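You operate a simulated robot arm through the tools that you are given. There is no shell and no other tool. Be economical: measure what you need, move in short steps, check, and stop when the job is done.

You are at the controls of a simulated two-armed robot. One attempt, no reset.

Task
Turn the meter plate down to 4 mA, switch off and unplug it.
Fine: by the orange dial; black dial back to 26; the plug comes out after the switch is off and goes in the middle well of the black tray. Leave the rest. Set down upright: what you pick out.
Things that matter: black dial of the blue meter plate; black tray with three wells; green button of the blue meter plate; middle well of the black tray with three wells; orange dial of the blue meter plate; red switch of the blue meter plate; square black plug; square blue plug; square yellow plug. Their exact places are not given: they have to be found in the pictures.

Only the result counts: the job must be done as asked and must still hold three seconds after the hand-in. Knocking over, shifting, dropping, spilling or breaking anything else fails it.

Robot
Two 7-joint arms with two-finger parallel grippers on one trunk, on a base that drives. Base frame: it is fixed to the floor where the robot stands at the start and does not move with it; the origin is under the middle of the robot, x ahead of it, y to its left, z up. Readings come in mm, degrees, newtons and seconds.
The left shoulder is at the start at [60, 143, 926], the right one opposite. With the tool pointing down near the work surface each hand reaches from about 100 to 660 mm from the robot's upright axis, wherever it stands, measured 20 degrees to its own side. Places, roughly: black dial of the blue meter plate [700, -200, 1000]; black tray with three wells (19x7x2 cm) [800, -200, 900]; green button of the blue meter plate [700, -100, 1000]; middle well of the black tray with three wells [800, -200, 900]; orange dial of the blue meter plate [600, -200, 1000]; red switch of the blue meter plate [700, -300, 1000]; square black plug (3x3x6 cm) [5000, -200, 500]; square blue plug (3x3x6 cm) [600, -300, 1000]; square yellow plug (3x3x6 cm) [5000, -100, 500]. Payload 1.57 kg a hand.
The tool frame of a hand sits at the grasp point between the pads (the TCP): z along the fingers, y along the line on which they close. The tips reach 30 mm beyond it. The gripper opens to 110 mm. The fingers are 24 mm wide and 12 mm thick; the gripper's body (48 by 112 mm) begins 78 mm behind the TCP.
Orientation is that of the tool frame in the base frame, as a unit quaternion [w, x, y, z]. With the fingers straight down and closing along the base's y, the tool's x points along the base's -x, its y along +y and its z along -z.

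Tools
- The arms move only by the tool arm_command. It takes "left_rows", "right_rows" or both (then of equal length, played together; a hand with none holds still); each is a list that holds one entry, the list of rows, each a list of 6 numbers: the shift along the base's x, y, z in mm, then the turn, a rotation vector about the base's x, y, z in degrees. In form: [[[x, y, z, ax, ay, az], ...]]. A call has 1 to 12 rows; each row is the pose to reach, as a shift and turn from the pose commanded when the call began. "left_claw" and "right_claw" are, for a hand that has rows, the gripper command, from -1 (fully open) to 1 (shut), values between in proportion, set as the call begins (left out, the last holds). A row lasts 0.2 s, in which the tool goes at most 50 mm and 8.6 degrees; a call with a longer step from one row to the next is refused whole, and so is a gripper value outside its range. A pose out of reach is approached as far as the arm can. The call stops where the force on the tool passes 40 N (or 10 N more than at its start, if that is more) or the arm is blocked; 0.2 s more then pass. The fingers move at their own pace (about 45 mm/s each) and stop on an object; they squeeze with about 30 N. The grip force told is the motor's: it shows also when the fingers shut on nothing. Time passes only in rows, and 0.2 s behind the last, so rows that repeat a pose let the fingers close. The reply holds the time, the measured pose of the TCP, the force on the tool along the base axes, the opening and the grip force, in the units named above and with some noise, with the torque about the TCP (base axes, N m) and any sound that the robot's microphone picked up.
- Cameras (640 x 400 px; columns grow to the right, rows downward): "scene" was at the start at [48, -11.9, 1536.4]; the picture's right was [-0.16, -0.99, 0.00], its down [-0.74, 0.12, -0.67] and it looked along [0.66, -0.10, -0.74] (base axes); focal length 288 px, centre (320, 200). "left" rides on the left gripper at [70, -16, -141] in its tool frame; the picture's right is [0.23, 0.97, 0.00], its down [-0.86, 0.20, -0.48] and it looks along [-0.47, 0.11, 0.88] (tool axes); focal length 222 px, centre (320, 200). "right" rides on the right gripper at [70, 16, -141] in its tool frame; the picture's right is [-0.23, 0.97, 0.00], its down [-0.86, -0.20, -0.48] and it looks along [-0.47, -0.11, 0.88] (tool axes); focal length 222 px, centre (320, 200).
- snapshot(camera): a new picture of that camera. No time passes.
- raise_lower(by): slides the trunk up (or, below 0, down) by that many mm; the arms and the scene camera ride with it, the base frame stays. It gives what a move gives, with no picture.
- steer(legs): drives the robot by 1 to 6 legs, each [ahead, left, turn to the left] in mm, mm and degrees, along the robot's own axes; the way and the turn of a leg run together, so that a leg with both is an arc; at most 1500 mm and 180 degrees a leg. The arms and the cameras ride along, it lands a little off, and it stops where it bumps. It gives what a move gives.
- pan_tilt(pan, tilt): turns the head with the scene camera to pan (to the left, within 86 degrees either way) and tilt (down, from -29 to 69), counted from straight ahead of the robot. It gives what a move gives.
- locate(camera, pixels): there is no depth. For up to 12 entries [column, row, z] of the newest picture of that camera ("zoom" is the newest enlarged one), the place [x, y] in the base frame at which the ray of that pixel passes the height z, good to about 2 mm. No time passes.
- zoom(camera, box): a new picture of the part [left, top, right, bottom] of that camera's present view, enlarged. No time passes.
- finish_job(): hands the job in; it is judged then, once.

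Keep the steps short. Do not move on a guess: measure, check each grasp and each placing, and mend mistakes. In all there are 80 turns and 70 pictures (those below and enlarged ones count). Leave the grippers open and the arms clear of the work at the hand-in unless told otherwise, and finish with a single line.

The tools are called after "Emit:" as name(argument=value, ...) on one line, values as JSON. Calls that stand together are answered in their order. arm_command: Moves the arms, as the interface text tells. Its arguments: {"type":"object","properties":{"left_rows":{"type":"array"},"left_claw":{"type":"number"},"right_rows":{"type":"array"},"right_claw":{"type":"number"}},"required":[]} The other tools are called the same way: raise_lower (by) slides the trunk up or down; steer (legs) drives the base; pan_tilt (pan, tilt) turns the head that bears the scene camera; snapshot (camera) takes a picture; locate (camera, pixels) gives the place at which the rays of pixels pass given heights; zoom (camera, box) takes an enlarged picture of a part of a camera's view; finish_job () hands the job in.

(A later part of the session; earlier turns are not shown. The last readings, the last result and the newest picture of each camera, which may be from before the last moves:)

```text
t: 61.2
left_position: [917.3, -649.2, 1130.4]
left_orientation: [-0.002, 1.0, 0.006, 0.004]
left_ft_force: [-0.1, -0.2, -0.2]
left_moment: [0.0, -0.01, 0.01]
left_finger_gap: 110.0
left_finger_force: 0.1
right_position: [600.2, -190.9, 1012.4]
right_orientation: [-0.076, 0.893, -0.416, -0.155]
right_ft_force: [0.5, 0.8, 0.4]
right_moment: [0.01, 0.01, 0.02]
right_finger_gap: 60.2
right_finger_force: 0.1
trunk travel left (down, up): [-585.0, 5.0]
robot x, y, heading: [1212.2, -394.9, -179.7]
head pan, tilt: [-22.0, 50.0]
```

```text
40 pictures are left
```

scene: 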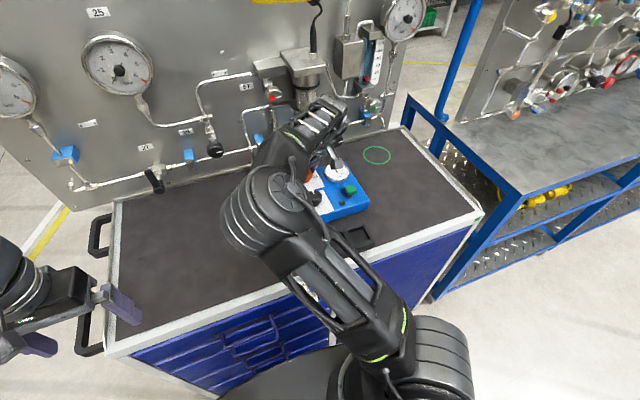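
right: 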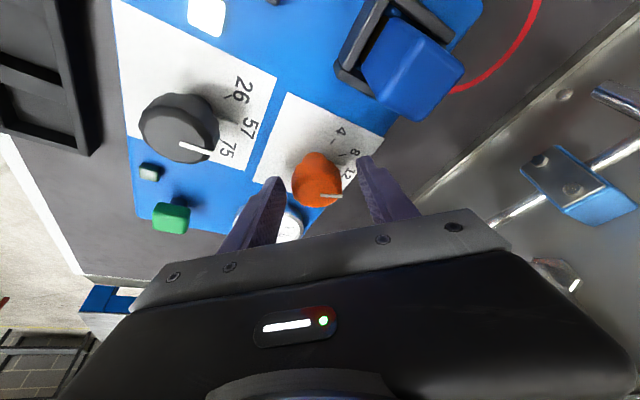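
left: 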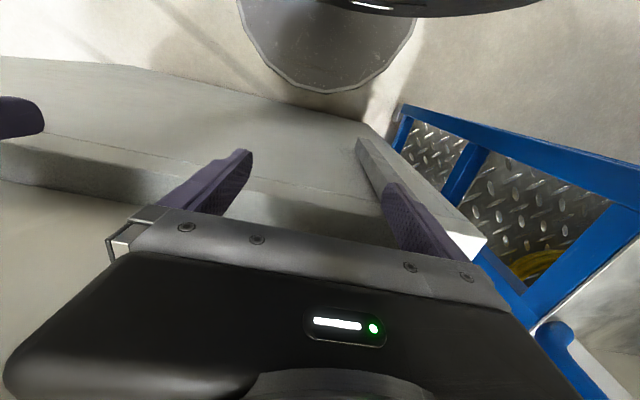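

Emit:
arm_command(right_rows=[[[0, 0, 0, 0, 0, 0], [0, 0, 0, 0, 0, 0], [0, 0, 0, 0, 0, 0], [0, 0, 0, 0, 0, 0], [0.6, 0.4, 0, 0, 0, 8.25], [1.1, 0.8, 0, 0, 0, 16.5], [1.5, 1.3, 0, 0, 0, 24.75], [1.8, 1.8, 0, 0, 0, 33], [2.1, 2.5, 0, 0, 0, 41.25], [2.3, 3.1, 0, 0, 0, 49.5], [2.4, 3.7, 0, 0, 0, 57.75], [2.3, 4.3, 0, 0, 0, 66]]], right_claw=1)

Emit:
zoom(camera="right", box=[100, 50, 420, 250])

```text
t: 63.8
left_position: [916.4, -649.3, 1131.4]
left_orientation: [0.0, 1.0, 0.007, 0.005]
left_ft_force: [0.7, -0.6, -0.4]
left_moment: [0.01, -0.01, -0.01]
left_finger_gap: 110.1
left_finger_force: 0.0
right_position: [603.5, -185.5, 1013.7]
right_orientation: [0.02, 0.975, 0.139, -0.172]
right_ft_force: [5.8, 4.8, 0.2]
right_moment: [0.46, -0.4, -0.31]
right_finger_gap: 37.3
right_finger_force: 30.2
trunk travel left (down, up): [-585.0, 5.0]
robot x, y, heading: [1215.2, -396.4, -179.8]
head pan, tilt: [-22.0, 50.0]
```

```text
2.00 times, centred on (260, 150) of right
```

zoom: 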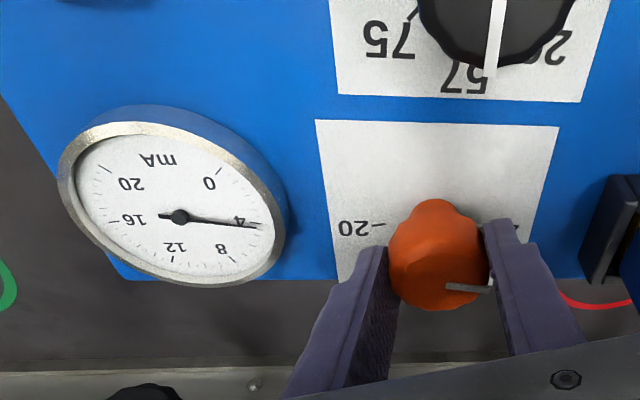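

Emit:
zoom(camera="right", box=[120, 100, 248, 195])

```text
4.21 times, centred on (184, 148) of right
```

zoom: 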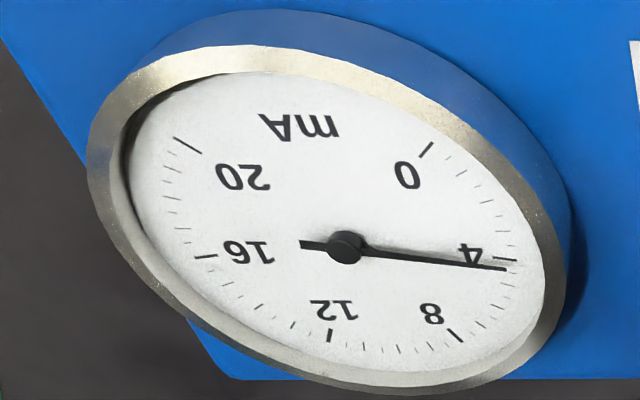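

The needle is at ≈4.4, so I'll turn another 5°.

Emit:
arm_command(right_rows=[[[0, 0.4, 0, 0, 0, 5], [0, 0.4, 0, 0, 0, 5]]])

Emit:
zoom(camera="right", box=[120, 100, 248, 195])

```text
t: 64.4
left_position: [916.7, -649.9, 1131.0]
left_orientation: [0.0, 1.0, 0.006, 0.003]
left_ft_force: [0.0, 0.8, 0.7]
left_moment: [-0.03, 0.02, -0.01]
left_finger_gap: 110.0
left_finger_force: 0.1
right_position: [601.6, -184.9, 1014.1]
right_orientation: [0.028, 0.968, 0.182, -0.172]
right_ft_force: [-3.0, 7.3, 2.3]
right_moment: [0.05, 0.01, -0.14]
right_finger_gap: 37.5
right_finger_force: 29.6
trunk travel left (down, up): [-585.0, 5.0]
robot x, y, heading: [1218.8, -391.5, -179.8]
head pan, tilt: [-22.0, 50.0]
```

```text
4.21 times, centred on (184, 148) of right
```

zoom: 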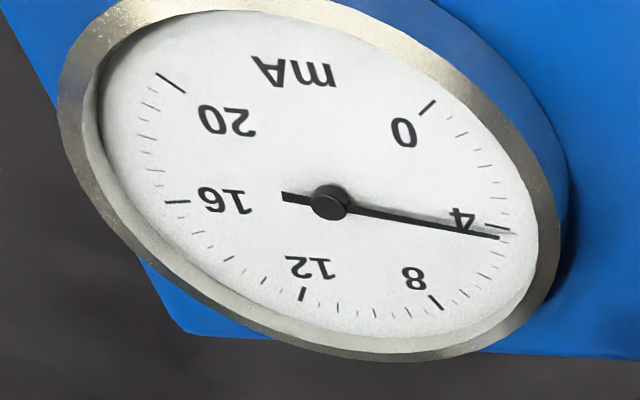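

Parallax makes this hard to read. I'll release, lift, and look from the side and above.

Emit:
arm_command(right_rows=[[[0, 0, 0, 0, 0, 0], [0, 0, 0, 0, 0, 0], [0, 0, 0, 0, 0, 0], [0, 0, 20, 0, 0, 0], [0, 0, 50, 0, 0, -8], [30, 0, 75, 0, 0, -16], [70, 0, 85, 0, 0, -20], [100, 20, 85, 0, 0, -20], [100, 40, 85, 0, 0, -20]]], right_claw=-0.1)

Emit:
zoom(camera="right", box=[160, 60, 480, 260])

Emit:
snapshot(camera="scene")

```text
t: 66.4
left_position: [916.0, -649.1, 1130.8]
left_orientation: [-0.001, 1.0, 0.006, 0.004]
left_ft_force: [0.4, -0.1, 0.4]
left_moment: [-0.02, 0.0, 0.05]
left_finger_gap: 109.6
left_finger_force: 0.0
right_position: [703.6, -144.0, 1099.1]
right_orientation: [0.0, 0.985, 0.01, -0.173]
right_ft_force: [-0.3, 0.4, 0.0]
right_moment: [0.02, 0.01, 0.02]
right_finger_gap: 60.6
right_finger_force: 0.1
trunk travel left (down, up): [-585.0, 5.0]
robot x, y, heading: [1212.9, -394.8, -179.8]
head pan, tilt: [-22.0, 50.0]
```

```text
2.00 times, centred on (320, 160) of right
```

zoom: 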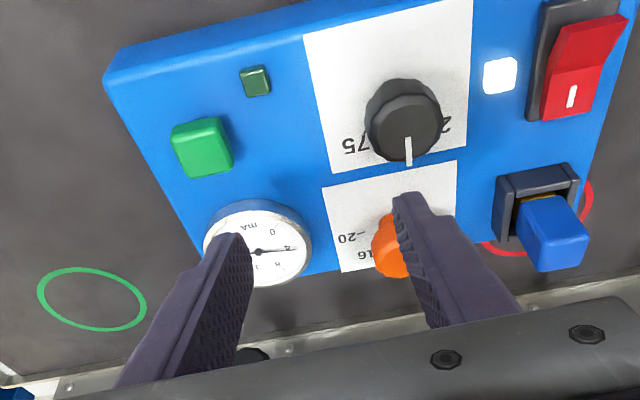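

```text
35 pictures are left
```

scene: 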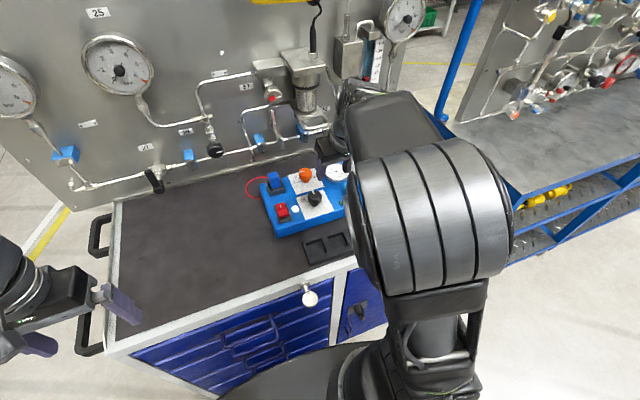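

Emit:
zoom(camera="scene", box=[270, 155, 350, 205])

Emit:
zoom(camera="right", box=[250, 155, 330, 205])

```text
8.00 times, centred on (310, 180) of scene
```

zoom: 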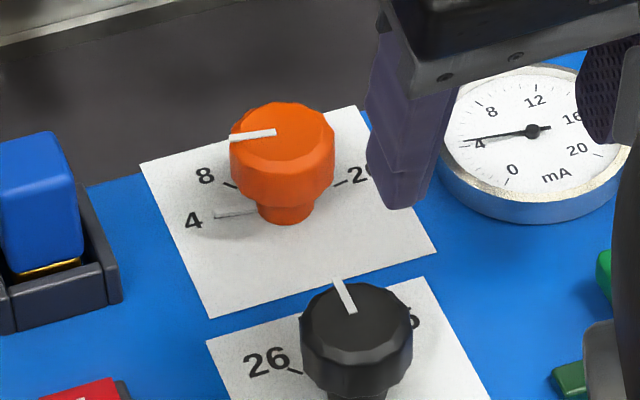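

```text
8.00 times, centred on (290, 180) of right
```

zoom: 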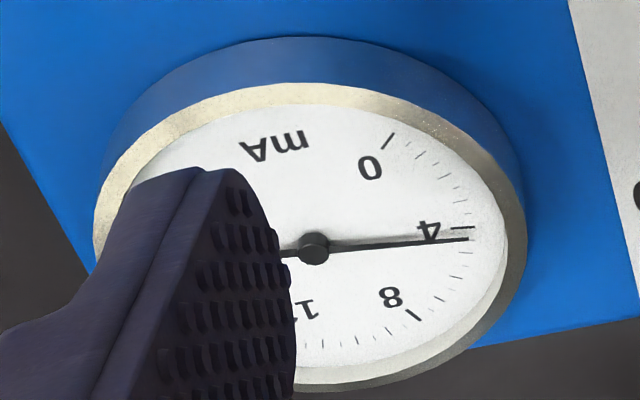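

The orange pointer lines up with the 4 tick and the gauge reads 4. Next is the black knob: straighten the tool and go above (694,-192).

Emit:
arm_command(right_rows=[[[-3, -20, 0, 0, -8, 0], [-6, -40, 0, 0, -16, 0], [-9.5, -48.5, 0, 0, -20, 0], [-9.5, -48.5, 0, 0, -20, 0]]])

Emit:
arm_command(right_rows=[[[0, 0, 0, 0, 0, -8], [0, 0, 0, 0, 0, -16], [0, 0, 0, 0, 0, -24], [0, 0, -30, 0, 0, -30], [0, 0, -60, 0, 0, -30], [0, 0, -60, 0, 0, -30]]])

Emit:
snapshot(camera="right")

```text
t: 67.4
left_position: [916.6, -650.3, 1130.9]
left_orientation: [0.0, 1.0, 0.006, 0.004]
left_ft_force: [0.2, 1.3, 0.4]
left_moment: [0.01, 0.04, -0.01]
left_finger_gap: 110.1
left_finger_force: 0.0
right_position: [695.3, -193.4, 1098.7]
right_orientation: [0.001, 1.0, 0.01, 0.001]
right_ft_force: [0.2, 0.3, -0.4]
right_moment: [-0.02, 0.02, 0.0]
right_finger_gap: 60.2
right_finger_force: 0.1
trunk travel left (down, up): [-585.0, 5.0]
robot x, y, heading: [1212.7, -395.8, -179.8]
head pan, tilt: [-22.0, 50.0]
```

```text
t: 68.8
left_position: [916.4, -649.4, 1131.6]
left_orientation: [-0.001, 1.0, 0.007, 0.004]
left_ft_force: [0.2, 0.2, 0.8]
left_moment: [0.0, -0.01, 0.03]
left_finger_gap: 109.9
left_finger_force: 0.0
right_position: [694.5, -193.8, 1039.1]
right_orientation: [0.001, 0.968, -0.25, 0.001]
right_ft_force: [-0.6, -0.6, 0.5]
right_moment: [-0.03, -0.02, 0.0]
right_finger_gap: 60.8
right_finger_force: 0.1
trunk travel left (down, up): [-585.0, 5.0]
robot x, y, heading: [1215.7, -394.2, -179.6]
head pan, tilt: [-22.0, 50.0]
```

```text
32 pictures are left
```

right: 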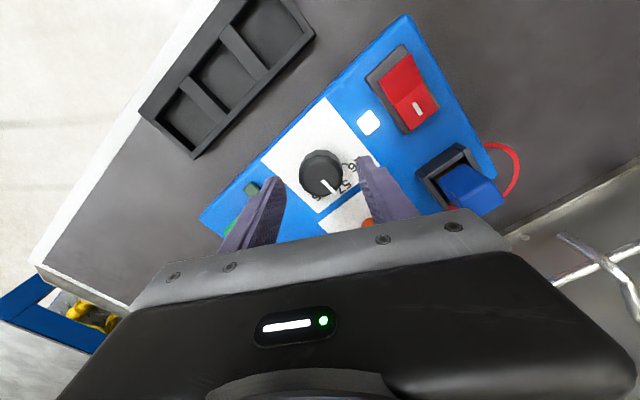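

Emit:
arm_command(right_rows=[[[0, 1, -15, 0, 0, 0], [0, 1, -28, 0, 0, 0], [0, 1, -28, 0, 0, 0]]])

Emit:
arm_command(right_rows=[[[0, 0, 0, 0, 0, 0], [0, 0, 0, 0, 0, 0], [0, 0, 0, 0, 0, 0], [0, 0, 0, 0, 0, 0], [0, 0, 0, 0, 0, 8], [0, 0, 0, 0, 0, 16], [0, 0, 0, 0, 0, 24], [0, 0, 0, 0, 0, 32], [0, 0, 0, 0, 0, 40], [0, 0, 0, 0, 0, 45], [0, 0, 0, 0, 0, 45]]], right_claw=1)

Emit:
snapshot(camera="right")

```text
t: 69.6
left_position: [916.1, -649.4, 1130.8]
left_orientation: [-0.001, 1.0, 0.006, 0.004]
left_ft_force: [-0.5, -0.2, 0.1]
left_moment: [0.03, 0.0, 0.03]
left_finger_gap: 109.8
left_finger_force: 0.0
right_position: [695.3, -193.2, 1008.5]
right_orientation: [0.001, 0.969, -0.248, 0.001]
right_ft_force: [-0.5, 0.4, -0.7]
right_moment: [-0.01, 0.01, 0.02]
right_finger_gap: 60.7
right_finger_force: 0.1
trunk travel left (down, up): [-585.0, 5.0]
robot x, y, heading: [1211.0, -397.6, -179.5]
head pan, tilt: [-22.0, 50.0]
```

```text
t: 72.0
left_position: [918.6, -649.3, 1131.2]
left_orientation: [0.0, 1.0, 0.006, 0.004]
left_ft_force: [0.4, 0.9, -0.4]
left_moment: [-0.01, -0.02, 0.04]
left_finger_gap: 109.7
left_finger_force: 0.1
right_position: [694.7, -192.5, 1009.4]
right_orientation: [0.001, 0.99, 0.141, 0.0]
right_ft_force: [6.2, 5.5, 4.0]
right_moment: [0.3, -0.66, 0.03]
right_finger_gap: 37.3
right_finger_force: 30.0
trunk travel left (down, up): [-585.0, 5.0]
robot x, y, heading: [1211.6, -393.6, -179.8]
head pan, tilt: [-22.0, 50.0]
```

```text
31 pictures are left
```

right: 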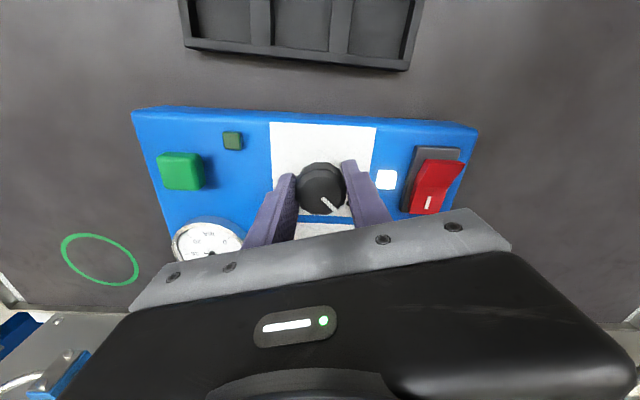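

Turned 45°. I'll release, lift, and compare the pointer with the 26 tick.

Emit:
arm_command(right_rows=[[[0, 0, 0, 0, 0, 0], [0, 0, 0, 0, 0, 0], [0, 0, 0, 0, 0, 0], [0, 0, 30, 0, 0, 0], [0, 0, 70, 0, 0, -8], [-10, 0, 90, 0, 0, -16], [-10, 0, 90, 0, 0, -16]]], right_claw=-0.1)

Emit:
zoom(camera="right", box=[240, 100, 400, 200])

Emit:
zoom(camera="scene", box=[260, 155, 340, 225])

```text
t: 73.6
left_position: [917.8, -649.3, 1131.2]
left_orientation: [-0.001, 1.0, 0.006, 0.005]
left_ft_force: [0.0, -0.2, -0.2]
left_moment: [-0.01, 0.06, -0.05]
left_finger_gap: 109.7
left_finger_force: 0.0
right_position: [684.2, -195.4, 1101.3]
right_orientation: [0.001, 1.0, 0.0, 0.001]
right_ft_force: [0.8, 0.1, -0.7]
right_moment: [-0.03, 0.0, -0.01]
right_finger_gap: 60.5
right_finger_force: 0.1
trunk travel left (down, up): [-585.0, 5.0]
robot x, y, heading: [1213.6, -394.4, -179.8]
head pan, tilt: [-22.0, 50.0]
```

```text
4.00 times, centred on (320, 150) of right
```

zoom: 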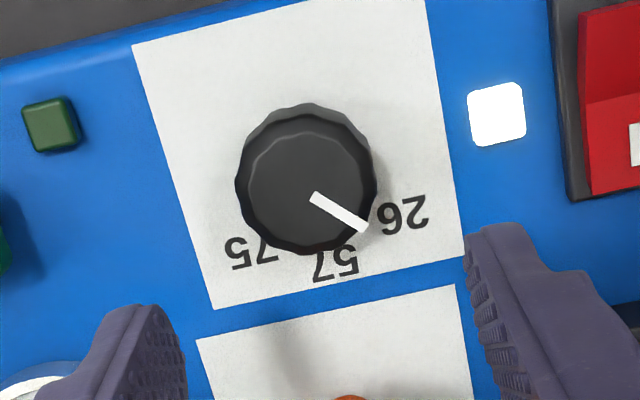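

```text
5.71 times, centred on (300, 190) of scene
```

zoom: 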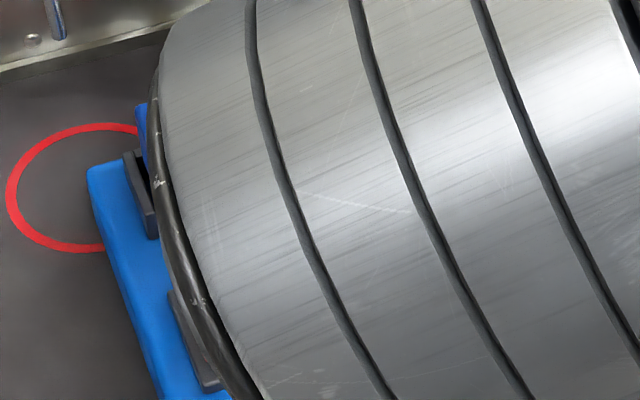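

Emit:
zoom(camera="right", box=[240, 100, 400, 200])

Emit:
locate(camera="zoom", pixels=[[313, 196, 1010], [365, 228, 1010], [308, 183, 1010], [374, 219, 975], [405, 215, 975], [340, 262, 975], [255, 252, 975]])

```text
4.00 times, centred on (320, 150) of right
```

zoom: 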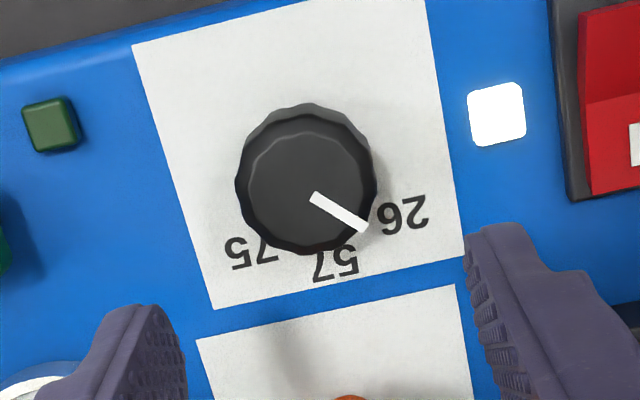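

```text
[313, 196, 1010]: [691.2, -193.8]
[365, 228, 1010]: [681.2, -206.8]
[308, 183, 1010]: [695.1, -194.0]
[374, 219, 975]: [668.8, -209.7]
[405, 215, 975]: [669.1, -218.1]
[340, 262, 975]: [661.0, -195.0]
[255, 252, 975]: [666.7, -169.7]
```

Emit:
arm_command(right_rows=[[[30, 40, 0, 0, 0, 0], [60, 75, 0, 0, 0, 0], [100, 100, 0, 0, 0, 0], [140, 130, 0, 0, 0, 0], [140, 130, 0, 0, 0, 0]]])

Emit:
zoom(camera="scene", box=[260, 155, 356, 215])

```text
t: 74.8
left_position: [916.4, -649.3, 1130.5]
left_orientation: [-0.001, 1.0, 0.006, 0.004]
left_ft_force: [-0.2, -0.5, -0.7]
left_moment: [0.03, -0.05, 0.01]
left_finger_gap: 110.2
left_finger_force: 0.0
right_position: [820.7, -64.5, 1103.5]
right_orientation: [0.0, 1.0, 0.002, 0.001]
right_ft_force: [0.3, 0.1, 0.8]
right_moment: [-0.02, 0.0, 0.0]
right_finger_gap: 60.3
right_finger_force: 0.0
trunk travel left (down, up): [-585.0, 5.0]
robot x, y, heading: [1214.5, -396.5, -179.7]
head pan, tilt: [-22.0, 50.0]
```

```text
6.67 times, centred on (308, 185) of scene
```

zoom: 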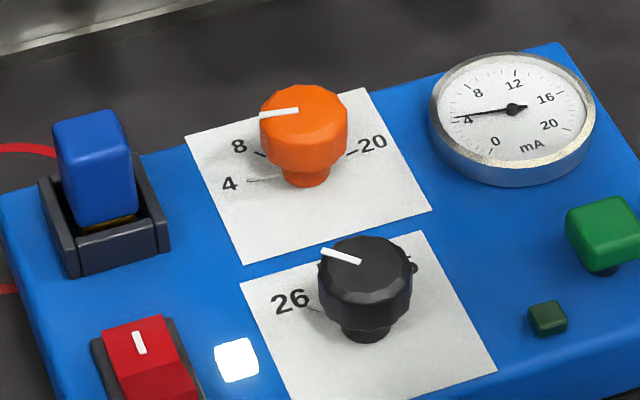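

Emit:
zoom(camera="scene", box=[288, 163, 320, 203])

```text
10.00 times, centred on (304, 183) of scene
```

zoom: 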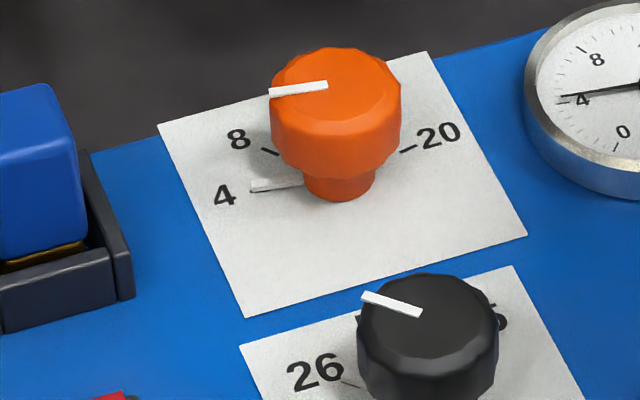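

Emit:
locate(camera="zoom", pixels=[[328, 86, 1011], [270, 93, 1011], [252, 188, 975], [300, 184, 975], [421, 314, 1011], [362, 296, 1011], [345, 381, 975], [355, 384, 975], [340, 188, 975]])

Emit:
zoom(camera="scene", box=[264, 180, 312, 220])

```text
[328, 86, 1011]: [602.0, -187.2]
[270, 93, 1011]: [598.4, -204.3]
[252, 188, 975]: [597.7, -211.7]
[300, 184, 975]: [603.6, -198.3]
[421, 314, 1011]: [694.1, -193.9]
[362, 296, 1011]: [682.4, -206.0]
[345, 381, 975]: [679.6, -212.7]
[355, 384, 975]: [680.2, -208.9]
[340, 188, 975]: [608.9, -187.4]
```

```text
10.00 times, centred on (288, 200) of scene
```

zoom: 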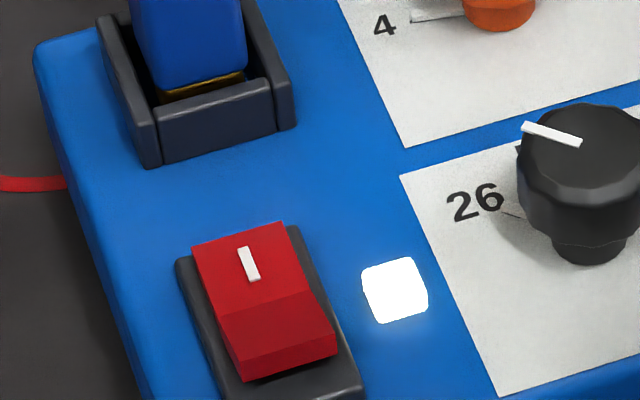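

The direction of the orange pointer is ambiguous from this oblique view. I'll yaw the hand -90° so the wrist camera looks along y, which makes the parallax harmless, and check the orange dial.

Emit:
arm_command(right_rows=[[[-15, -7, 0, 0, 0, -8.2], [-30, -14, 0, 0, 0, -16.4], [-45, -21, 0, 0, 0, -24.6], [-60, -28, 0, 0, 0, -32.8], [-75, -36, 0, 0, 0, -41], [-90, -43, 0, 0, 0, -49.2], [-105, -50, 0, 0, 0, -57.4], [-120, -57, 0, 0, 0, -65.6], [-135, -64, 0, 0, 0, -73.8], [-150, -72, 0, 0, 0, -82], [-165, -80, 0, 0, 0, -90], [-165, -80, 0, 0, 0, -90]]])

Emit:
snapshot(camera="right")

```text
t: 77.4
left_position: [917.3, -650.0, 1131.2]
left_orientation: [-0.001, 1.0, 0.007, 0.004]
left_ft_force: [-0.3, 0.1, -0.1]
left_moment: [0.0, 0.02, 0.01]
left_finger_gap: 109.9
left_finger_force: 0.1
right_position: [664.2, -147.3, 1103.1]
right_orientation: [0.001, 0.708, -0.707, -0.001]
right_ft_force: [-0.2, 0.2, 0.4]
right_moment: [0.02, -0.05, -0.02]
right_finger_gap: 60.4
right_finger_force: 0.2
right hand out of reach, approached as far as the arm can: row 11, 12
trunk travel left (down, up): [-585.0, 5.0]
robot x, y, heading: [1214.9, -394.1, -179.8]
head pan, tilt: [-22.0, 50.0]
```

```text
24 pictures are left
```

right: 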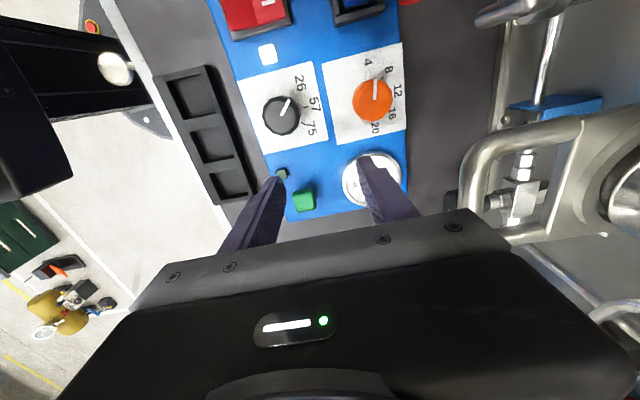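

Emit:
zoom(camera="right", box=[250, 40, 410, 140])

```text
4.00 times, centred on (330, 90) of right
```

zoom: 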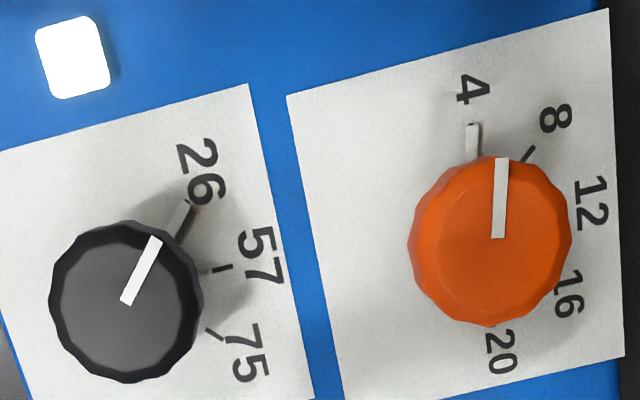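

Emit:
locate(camera="zoom", pixels=[[473, 125, 975], [473, 125, 980], [474, 160, 975], [502, 158, 1010], [498, 238, 1010], [533, 150, 975], [502, 329, 975], [223, 268, 975], [208, 330, 975], [190, 202, 975], [162, 238, 1010], [126, 303, 1010]])

Emit:
zoom(camera="right", box=[345, 50, 409, 90])

```text
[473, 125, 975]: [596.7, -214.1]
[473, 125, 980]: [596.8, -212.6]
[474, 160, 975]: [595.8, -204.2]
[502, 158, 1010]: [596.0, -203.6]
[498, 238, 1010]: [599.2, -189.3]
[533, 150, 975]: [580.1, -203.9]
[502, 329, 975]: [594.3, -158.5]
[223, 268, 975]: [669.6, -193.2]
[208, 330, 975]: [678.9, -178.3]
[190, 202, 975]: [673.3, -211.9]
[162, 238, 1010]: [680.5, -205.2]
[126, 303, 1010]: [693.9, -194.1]
```

```text
10.00 times, centred on (377, 70) of right
```

zoom: 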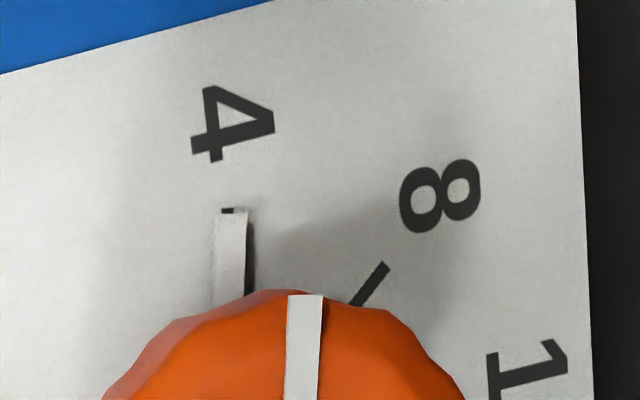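

Both dials are confirmed: orange at 4, black at 26. Next is the red rocker switch. I need to see which end is raised, so I'll shift the hand -y for a view of it.

Emit:
arm_command(right_rows=[[[5, -35, 0, 0, 0, 0], [10, -70, 0, 0, 0, 0], [10, -70, 0, 0, 0, 0]]])

Emit:
zoom(camera="right", box=[200, 20, 440, 170])

```text
t: 78.2
left_position: [917.8, -649.2, 1130.9]
left_orientation: [-0.001, 1.0, 0.007, 0.004]
left_ft_force: [-1.2, -0.4, 1.2]
left_moment: [0.01, 0.0, -0.01]
left_finger_gap: 109.8
left_finger_force: 0.2
right_position: [671.9, -217.7, 1102.4]
right_orientation: [0.001, 0.707, -0.707, 0.001]
right_ft_force: [0.4, -0.5, -0.2]
right_moment: [0.01, -0.01, 0.01]
right_finger_gap: 60.3
right_finger_force: 0.0
trunk travel left (down, up): [-585.0, 5.0]
robot x, y, heading: [1217.3, -396.2, -179.8]
head pan, tilt: [-22.0, 50.0]
```

```text
2.67 times, centred on (320, 95) of right
```

zoom: 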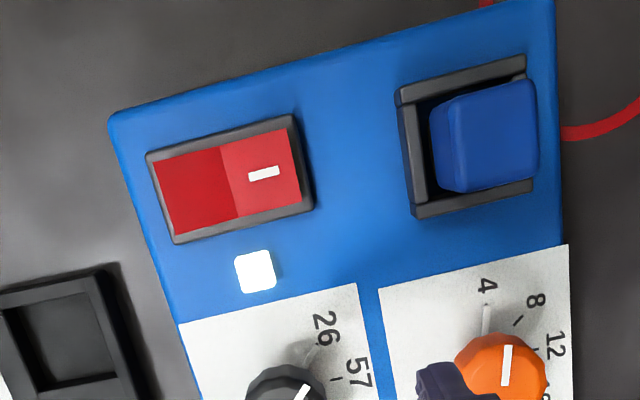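

Emit:
locate(camera="zoom", pixels=[[153, 165, 985], [172, 234, 985], [287, 128, 985], [302, 207, 985], [220, 148, 985], [237, 217, 985], [153, 165, 1000], [287, 128, 1000], [478, 135, 1010], [440, 105, 1010], [530, 85, 1010], [538, 172, 1010]])

Emit:
zoom(camera="scene", box=[264, 180, 312, 220])

```text
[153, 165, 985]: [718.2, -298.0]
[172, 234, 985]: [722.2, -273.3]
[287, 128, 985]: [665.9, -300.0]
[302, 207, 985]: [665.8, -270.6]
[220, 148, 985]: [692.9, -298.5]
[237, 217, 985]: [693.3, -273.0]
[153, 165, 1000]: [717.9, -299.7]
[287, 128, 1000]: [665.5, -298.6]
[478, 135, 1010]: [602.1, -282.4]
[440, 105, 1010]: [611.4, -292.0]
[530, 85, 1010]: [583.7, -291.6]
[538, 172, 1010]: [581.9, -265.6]
```

```text
10.00 times, centred on (288, 200) of scene
```

zoom: 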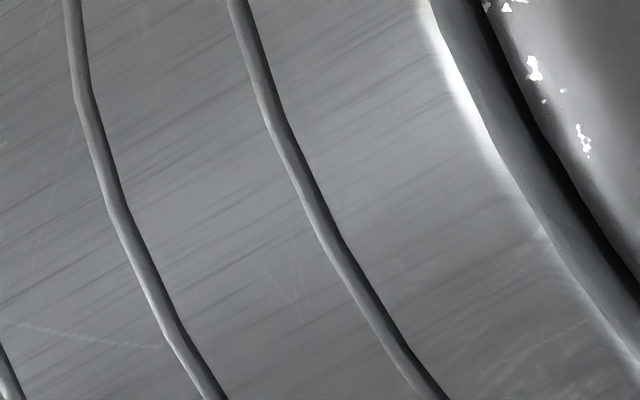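

The arm blocks the view now, but the zoom box is unchanged. I can still use the pixels from the earlier picture of the switch to triangulate its ends.

Emit:
locate(camera="zoom", pixels=[[190, 247, 985], [285, 222, 985], [215, 320, 985], [310, 291, 985], [243, 380, 985], [337, 350, 985], [236, 360, 985], [330, 327, 985], [175, 260, 975], [360, 390, 975], [295, 226, 975]])

```text
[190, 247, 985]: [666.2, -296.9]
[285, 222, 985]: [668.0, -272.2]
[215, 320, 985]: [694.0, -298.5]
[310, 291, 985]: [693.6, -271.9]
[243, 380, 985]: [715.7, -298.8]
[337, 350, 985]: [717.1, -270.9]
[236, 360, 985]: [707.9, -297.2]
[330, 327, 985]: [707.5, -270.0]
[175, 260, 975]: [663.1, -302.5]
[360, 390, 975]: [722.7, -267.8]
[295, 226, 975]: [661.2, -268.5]
```

Triangulation and the oblique views agree: the unmarked +x end of the rocker is raised (z≈995) and the marked end is down (ON). I'll shut the fingers, go above (714,-285), and press that end.

Emit:
arm_command(right_rows=[[[15, -25, 0, 0, 0, 0], [30, -50, 0, 0, 0, 0], [42, -67, 0, 0, 0, 0], [42, -67, -20, 0, 0, 0], [42, -67, -45, 0, 0, 0], [42, -67, -45, 0, 0, 0]]], right_claw=1)

Emit:
snapshot(camera="right")

```text
t: 79.6
left_position: [917.4, -649.8, 1131.8]
left_orientation: [-0.002, 1.0, 0.006, 0.004]
left_ft_force: [-0.6, 1.0, 0.0]
left_moment: [0.01, 0.01, 0.0]
left_finger_gap: 110.1
left_finger_force: 0.1
right_position: [716.2, -284.0, 1054.8]
right_orientation: [-0.002, -0.707, 0.707, 0.0]
right_ft_force: [-0.1, -0.1, 0.1]
right_moment: [0.04, 0.01, 0.02]
right_finger_gap: 0.0
right_finger_force: 21.3
trunk travel left (down, up): [-585.0, 5.0]
robot x, y, heading: [1212.9, -397.1, -179.7]
head pan, tilt: [-22.0, 50.0]
```

```text
19 pictures are left
```

right: 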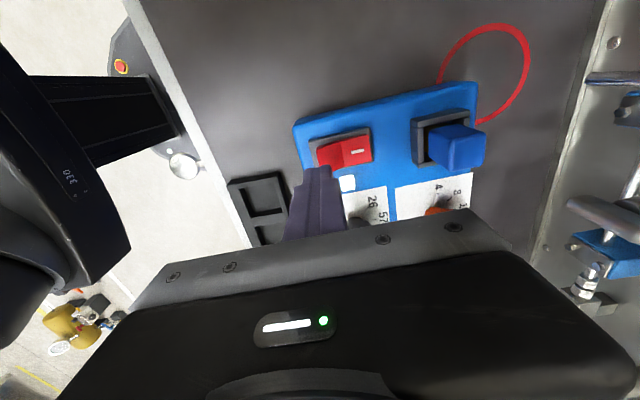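

The view confirms the left (+x) end sticks up. Pressing down now.

Emit:
arm_command(right_rows=[[[-2, -1, -15, 0, 0, 0], [-2, -1, -25, 0, 0, 0], [-2, -1, -32, 0, 0, 0], [-2, -1, -38, 0, 0, 0], [-2, -1, -41, 0, 0, 0]]])

Emit:
arm_command(right_rows=[[[0, 0, 20, 0, 0, 0], [0, 0, 45, 0, 0, 0], [0, 0, 45, 0, 0, 0]]])

Emit:
zoom(camera="right", box=[270, 70, 510, 220])

```text
t: 80.8
left_position: [917.5, -650.3, 1131.5]
left_orientation: [-0.001, 1.0, 0.007, 0.005]
left_ft_force: [-0.6, 0.4, 1.0]
left_moment: [-0.02, 0.02, 0.02]
left_finger_gap: 110.1
left_finger_force: 0.1
right_position: [712.3, -285.0, 1015.2]
right_orientation: [0.002, 0.708, -0.706, -0.001]
right_ft_force: [-2.0, 0.0, 5.1]
right_moment: [0.01, 0.03, -0.02]
right_finger_gap: 0.0
right_finger_force: 21.3
trunk travel left (down, up): [-585.0, 5.0]
robot x, y, heading: [1212.6, -398.5, -179.8]
head pan, tilt: [-22.0, 50.0]
```

```text
t: 81.6
left_position: [916.9, -649.7, 1131.6]
left_orientation: [-0.001, 1.0, 0.006, 0.004]
left_ft_force: [0.0, -0.7, -0.2]
left_moment: [-0.02, 0.0, -0.02]
left_finger_gap: 110.1
left_finger_force: 0.0
right_position: [713.3, -284.7, 1059.9]
right_orientation: [0.001, 0.708, -0.706, -0.001]
right_ft_force: [-0.9, 0.3, 0.0]
right_moment: [-0.02, 0.03, -0.02]
right_finger_gap: 0.0
right_finger_force: 21.0
trunk travel left (down, up): [-585.0, 5.0]
robot x, y, heading: [1212.4, -395.4, -179.4]
head pan, tilt: [-22.0, 50.0]
```

```text
2.67 times, centred on (390, 145) of right
```

zoom: 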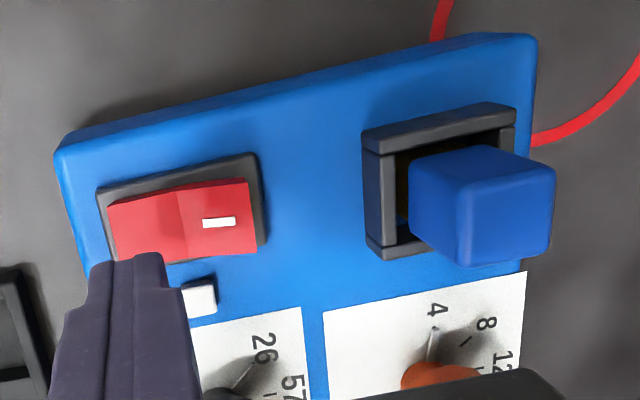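

Emit:
zoom(camera="right", box=[290, 115, 386, 195])

```text
5.00 times, centred on (338, 155) of right
```

zoom: 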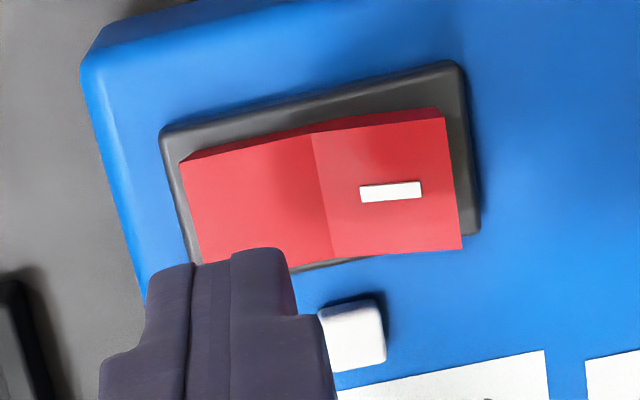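

The rocker has flipped: the marked end is now raised and the lamp is out. Next I'll locate the plug's top face from this view.

Emit:
locate(camera="right", pixels=[[442.5, 137.5, 1010], [478, 132.6, 1010], [476.2, 164.5, 1010], [446.2, 169.7, 1010], [442.5, 137.5, 1030], [478, 132.6, 1030], [476.2, 164.5, 1030], [446.2, 169.7, 1030], [418, 167, 990], [463, 160, 990], [405.5, 126, 990], [461.5, 109, 990]])

Emit:
arm_command(right_rows=[[[0, 30, 20, 0, 0, 8], [0, 65, 40, 0, 0, 16], [20, 100, 50, 0, 0, 24], [40, 130, 50, 0, 0, 32], [60, 150, 50, 0, 0, 40], [60, 150, 50, 0, 0, 48], [60, 150, 50, 0, 0, 56], [60, 150, 50, 0, 0, 64], [60, 150, 50, 0, 0, 72], [60, 150, 50, 0, 0, 80], [60, 150, 50, 0, 0, 88], [60, 150, 50, 0, 0, 90]]], right_claw=-0.1)

Emit:
zoom(camera="scene", box=[260, 160, 308, 200])

```text
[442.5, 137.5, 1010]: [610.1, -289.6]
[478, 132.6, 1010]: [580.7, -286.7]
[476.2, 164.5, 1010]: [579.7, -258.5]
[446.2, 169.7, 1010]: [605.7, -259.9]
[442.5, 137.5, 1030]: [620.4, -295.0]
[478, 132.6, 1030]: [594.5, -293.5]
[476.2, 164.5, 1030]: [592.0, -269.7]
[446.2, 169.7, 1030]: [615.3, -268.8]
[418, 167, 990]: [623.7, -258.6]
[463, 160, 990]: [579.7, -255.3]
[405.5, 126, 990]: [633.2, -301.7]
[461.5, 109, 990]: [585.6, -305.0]
```

```text
t: 84.2
left_position: [916.8, -648.6, 1131.1]
left_orientation: [-0.001, 1.0, 0.006, 0.004]
left_ft_force: [-0.7, 0.0, 0.3]
left_moment: [-0.01, -0.03, -0.01]
left_finger_gap: 110.0
left_finger_force: 0.1
right_position: [772.1, -133.9, 1109.4]
right_orientation: [0.0, 1.0, 0.003, 0.001]
right_ft_force: [-0.9, 0.5, 0.7]
right_moment: [-0.03, 0.0, 0.01]
right_finger_gap: 60.7
right_finger_force: 0.0
trunk travel left (down, up): [-585.0, 5.0]
robot x, y, heading: [1210.6, -396.2, -179.6]
head pan, tilt: [-22.0, 50.0]
```

```text
10.00 times, centred on (284, 180) of scene
```

zoom: 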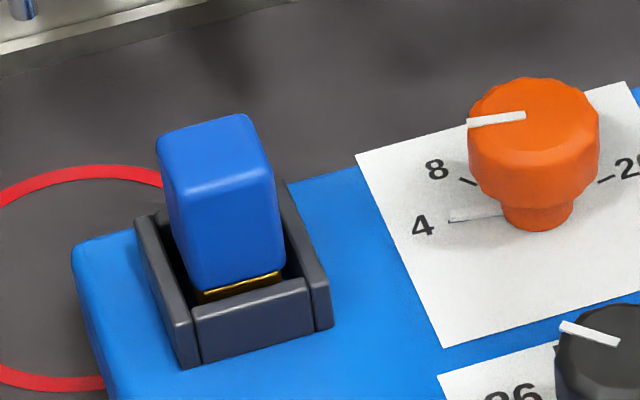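

Emit:
locate(camera="zoom", pixels=[[160, 140, 1015], [240, 115, 1015], [272, 175, 1015], [169, 193, 1015], [211, 155, 1015], [211, 155, 1025], [193, 308, 990], [312, 280, 990], [198, 362, 975], [315, 333, 975], [137, 218, 990]])

```text
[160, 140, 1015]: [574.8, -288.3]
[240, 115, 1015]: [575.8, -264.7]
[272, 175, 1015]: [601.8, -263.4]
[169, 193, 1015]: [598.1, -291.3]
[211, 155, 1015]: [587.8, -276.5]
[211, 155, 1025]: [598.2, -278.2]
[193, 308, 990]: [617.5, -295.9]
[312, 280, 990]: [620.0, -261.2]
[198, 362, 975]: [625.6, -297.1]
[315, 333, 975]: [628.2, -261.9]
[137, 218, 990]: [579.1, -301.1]
```

The plug top is at about (607,-281,1034). Before grasping it, I'll measure the tray's middle well from this hand pose.

Emit:
snapshot(camera="right")

```text
15 pictures are left
```

right: 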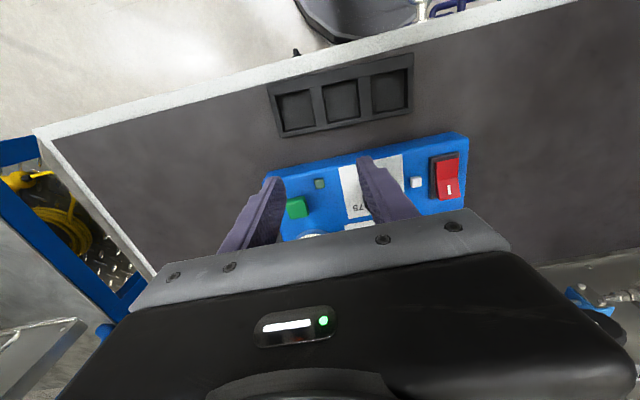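

Emit:
locate(camera="right", pixels=[[342, 101, 920], [342, 101, 900], [268, 86, 920], [413, 53, 920], [411, 112, 920], [281, 138, 920], [323, 85, 920], [356, 78, 920], [361, 117, 920], [328, 124, 920]])

Emit:
zoom(camera="scene", box=[290, 210, 386, 270])

```text
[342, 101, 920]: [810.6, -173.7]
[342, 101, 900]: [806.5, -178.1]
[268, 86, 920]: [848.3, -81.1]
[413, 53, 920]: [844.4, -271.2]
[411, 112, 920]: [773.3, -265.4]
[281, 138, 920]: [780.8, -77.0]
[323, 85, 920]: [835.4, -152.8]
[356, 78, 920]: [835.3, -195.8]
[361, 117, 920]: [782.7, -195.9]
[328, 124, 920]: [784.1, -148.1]
```

```text
6.67 times, centred on (338, 240) of scene
```

zoom: 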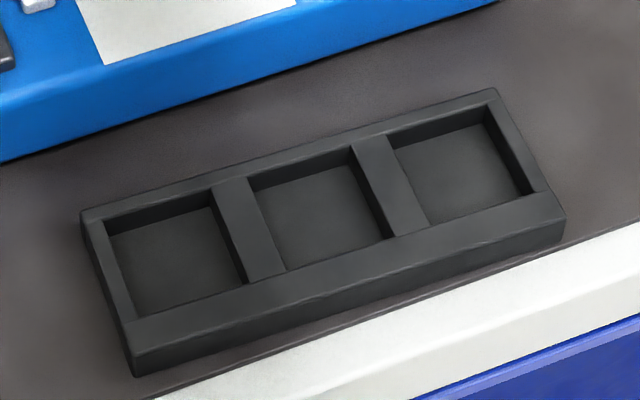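

Emit:
locate(camera="zoom", pixels=[[248, 181, 920], [354, 147, 920], [395, 236, 920], [287, 271, 920], [81, 213, 920], [496, 89, 920], [565, 212, 920], [130, 350, 920], [133, 376, 900], [564, 238, 900]])

```text
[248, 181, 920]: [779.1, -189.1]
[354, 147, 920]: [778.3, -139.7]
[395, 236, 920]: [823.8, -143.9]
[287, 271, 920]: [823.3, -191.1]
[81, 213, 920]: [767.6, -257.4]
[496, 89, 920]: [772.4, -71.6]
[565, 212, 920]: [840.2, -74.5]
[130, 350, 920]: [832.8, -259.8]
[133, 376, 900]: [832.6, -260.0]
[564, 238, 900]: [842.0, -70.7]
```

The well centre is ≈(811,-171), rim ≈935, from triangulation. Now I'll move the hand over the plug with the 20° forward tilt.

Emit:
arm_command(right_rows=[[[-30, -40, -5, 0, 8, 0], [-60, -80, -10, 0, 16, 0], [-90, -115, -15, 0, 20, 0], [-125, -147, -20, 0, 20, 0], [-162, -147, -25, 0, 20, 0], [-162, -147, -25, 0, 20, 0]]])

Emit:
snapshot(camera="right")

```text
refused: row 1 steps farther than a row can; nothing moved
```

```text
13 pictures are left
```

right: 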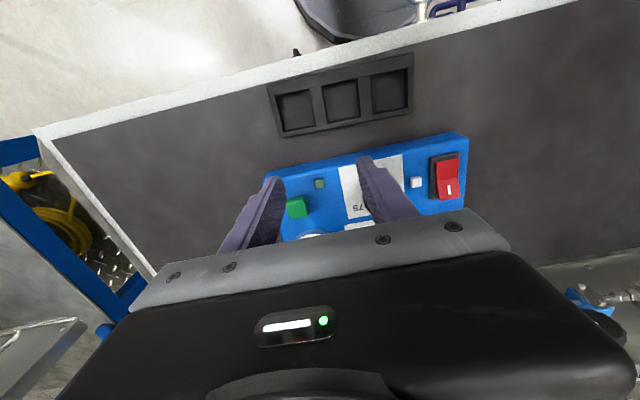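

The step was too long, so I'll shorten the rows.

Emit:
arm_command(right_rows=[[[-25, -30, -5, 0, 7, 0], [-50, -60, -10, 0, 14, 0], [-75, -90, -15, 0, 20, 0], [-100, -120, -20, 0, 20, 0], [-130, -147, -25, 0, 20, 0], [-162, -147, -25, 0, 20, 0], [-162, -147, -25, 0, 20, 0]]])

Emit:
snapshot(camera="right")

```text
t: 85.8
left_position: [916.8, -650.5, 1131.1]
left_orientation: [-0.002, 1.0, 0.007, 0.004]
left_ft_force: [-0.3, 0.7, 0.1]
left_moment: [0.0, 0.0, 0.04]
left_finger_gap: 109.8
left_finger_force: 0.0
right_position: [609.1, -280.9, 1083.1]
right_orientation: [0.0, 0.985, 0.002, -0.174]
right_ft_force: [0.4, -0.7, -0.6]
right_moment: [-0.06, 0.0, -0.04]
right_finger_gap: 60.4
right_finger_force: 0.0
trunk travel left (down, up): [-585.0, 5.0]
robot x, y, heading: [1216.0, -396.6, -179.8]
head pan, tilt: [-22.0, 50.0]
```

```text
12 pictures are left
```

right: 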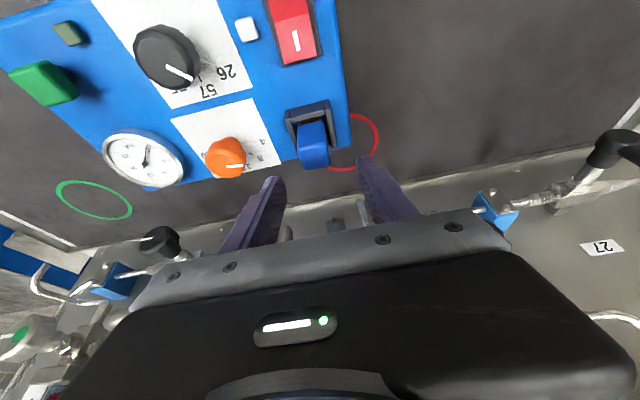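

Emit:
locate(camera="right", pixels=[[313, 146, 1034], [298, 130, 1034], [326, 124, 1034], [329, 165, 1034], [304, 168, 1034]])

Emit:
arm_command(right_rows=[[[0, 0, -15, 0, 0, 0], [0, 0, -30, 0, 0, 0], [0, 0, -45, 0, 0, 0], [0, 0, -53, 0, 0, 0], [0, 0, -53, 0, 0, 0]]])

Emit:
snapshot(camera="right")

```text
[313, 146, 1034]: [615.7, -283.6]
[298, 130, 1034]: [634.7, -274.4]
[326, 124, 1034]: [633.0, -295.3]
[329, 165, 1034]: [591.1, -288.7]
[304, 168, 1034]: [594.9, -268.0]
```

```text
t: 87.0
left_position: [916.5, -649.3, 1130.5]
left_orientation: [-0.001, 1.0, 0.007, 0.005]
left_ft_force: [0.2, 0.5, -0.5]
left_moment: [0.02, 0.0, 0.0]
left_finger_gap: 109.8
left_finger_force: 0.1
right_position: [610.6, -281.1, 1030.1]
right_orientation: [0.0, 0.985, 0.001, -0.173]
right_ft_force: [0.1, 0.3, 0.3]
right_moment: [-0.04, -0.01, 0.0]
right_finger_gap: 60.6
right_finger_force: 0.0
trunk travel left (down, up): [-585.0, 5.0]
robot x, y, heading: [1213.3, -395.6, -180.0]
head pan, tilt: [-22.0, 50.0]
```

```text
11 pictures are left
```

right: 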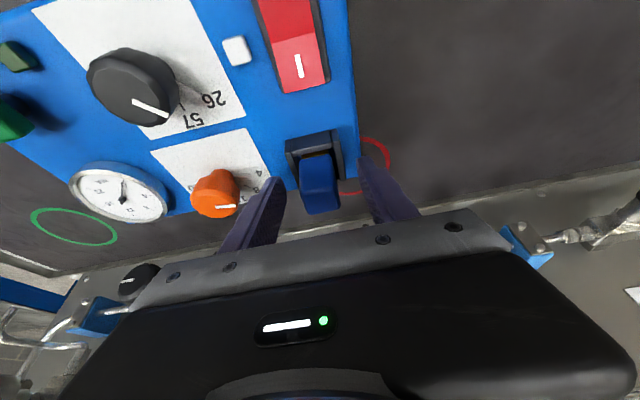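

The plug sits between the fingers. Closing.

Emit:
arm_command(right_rows=[[[0, 0, 0, 0, 0, 0], [0, 0, 0, 0, 0, 0], [0, 0, 0, 0, 0, 0], [0, 0, 0, 0, 0, 0], [0, 0, 0, 0, 0, 0]]], right_claw=1)

```text
t: 88.2
left_position: [916.9, -649.7, 1131.2]
left_orientation: [-0.001, 1.0, 0.006, 0.005]
left_ft_force: [0.2, 0.5, 0.3]
left_moment: [0.02, -0.01, -0.01]
left_finger_gap: 110.3
left_finger_force: 0.0
right_position: [610.9, -280.1, 1029.8]
right_orientation: [0.0, 0.985, 0.001, -0.172]
right_ft_force: [0.5, 0.8, 2.5]
right_moment: [0.06, 0.06, 0.0]
right_finger_gap: 27.2
right_finger_force: 30.0
trunk travel left (down, up): [-585.0, 5.0]
robot x, y, heading: [1212.4, -393.8, -179.7]
head pan, tilt: [-22.0, 50.0]
```

Gripped at 27 mm. I'll pull straight up in small steps.

Emit:
arm_command(right_rows=[[[0, 0, 5, 0, 0, 0], [0, 0, 12, 0, 0, 0], [0, 0, 20, 0, 0, 0], [0, 0, 30, 0, 0, 0], [0, 0, 45, 0, 0, 0], [0, 0, 55, 0, 0, 0], [0, 0, 55, 0, 0, 0]]])

Emit:
snapshot(camera="right")

```text
t: 89.8
left_position: [915.8, -648.4, 1130.4]
left_orientation: [0.0, 1.0, 0.006, 0.004]
left_ft_force: [0.6, -0.3, 0.1]
left_moment: [0.01, 0.01, 0.02]
left_finger_gap: 110.1
left_finger_force: 0.0
right_position: [609.2, -279.0, 1086.5]
right_orientation: [0.0, 0.985, 0.001, -0.173]
right_ft_force: [-0.9, -1.2, -0.8]
right_moment: [-0.01, 0.01, -0.03]
right_finger_gap: 27.1
right_finger_force: 29.9
trunk travel left (down, up): [-585.0, 5.0]
robot x, y, heading: [1217.5, -396.8, -179.9]
head pan, tilt: [-22.0, 50.0]
```

```text
10 pictures are left
```

right: 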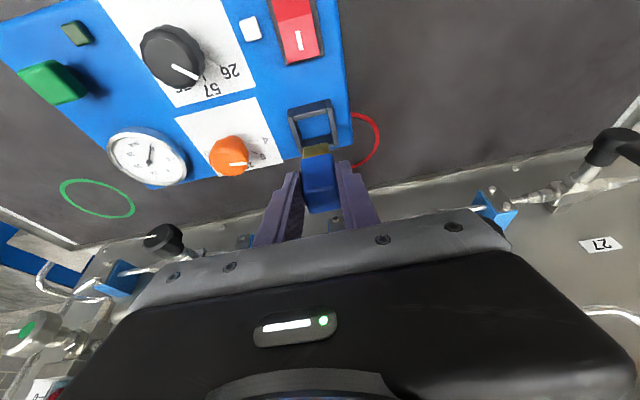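

The plug is out. I'll carry it over to the middle well.

Emit:
arm_command(right_rows=[[[34, 18, 5, 0, 0, 0], [68, 36, 10, 0, 0, 0], [102, 54, 10, 0, 0, 0], [136, 72, 10, 0, 0, 0], [170, 90, 10, 0, 0, 0], [206, 108, 0, 0, 0, 0], [206, 108, -30, 0, 0, 0], [206, 108, -60, 0, 0, 0], [206, 108, -75, 0, 0, 0], [206, 108, -75, 0, 0, 0]]])

Emit:
snapshot(camera="right")

Emit:
zoom(camera="scene", box=[290, 190, 386, 270])

```text
t: 92.0
left_position: [917.7, -649.9, 1130.1]
left_orientation: [-0.001, 1.0, 0.006, 0.004]
left_ft_force: [-0.2, -0.3, 1.0]
left_moment: [-0.02, 0.04, -0.01]
left_finger_gap: 109.9
left_finger_force: 0.0
right_position: [817.8, -172.0, 1011.1]
right_orientation: [0.0, 0.985, 0.001, -0.173]
right_ft_force: [0.4, -0.4, -0.4]
right_moment: [-0.03, 0.03, 0.0]
right_finger_gap: 27.1
right_finger_force: 30.1
trunk travel left (down, up): [-585.0, 5.0]
robot x, y, heading: [1214.3, -396.1, -179.4]
head pan, tilt: [-22.0, 50.0]
```

```text
9 pictures are left
```

right: 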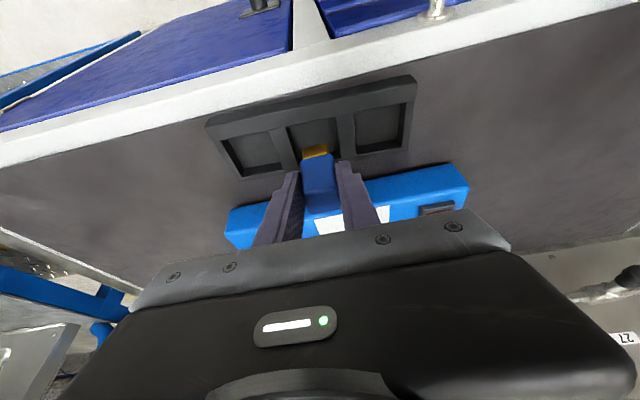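

```text
5.00 times, centred on (338, 230) of scene
```

zoom: 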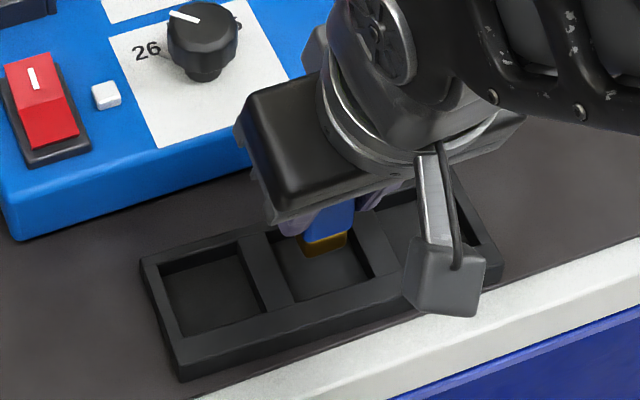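

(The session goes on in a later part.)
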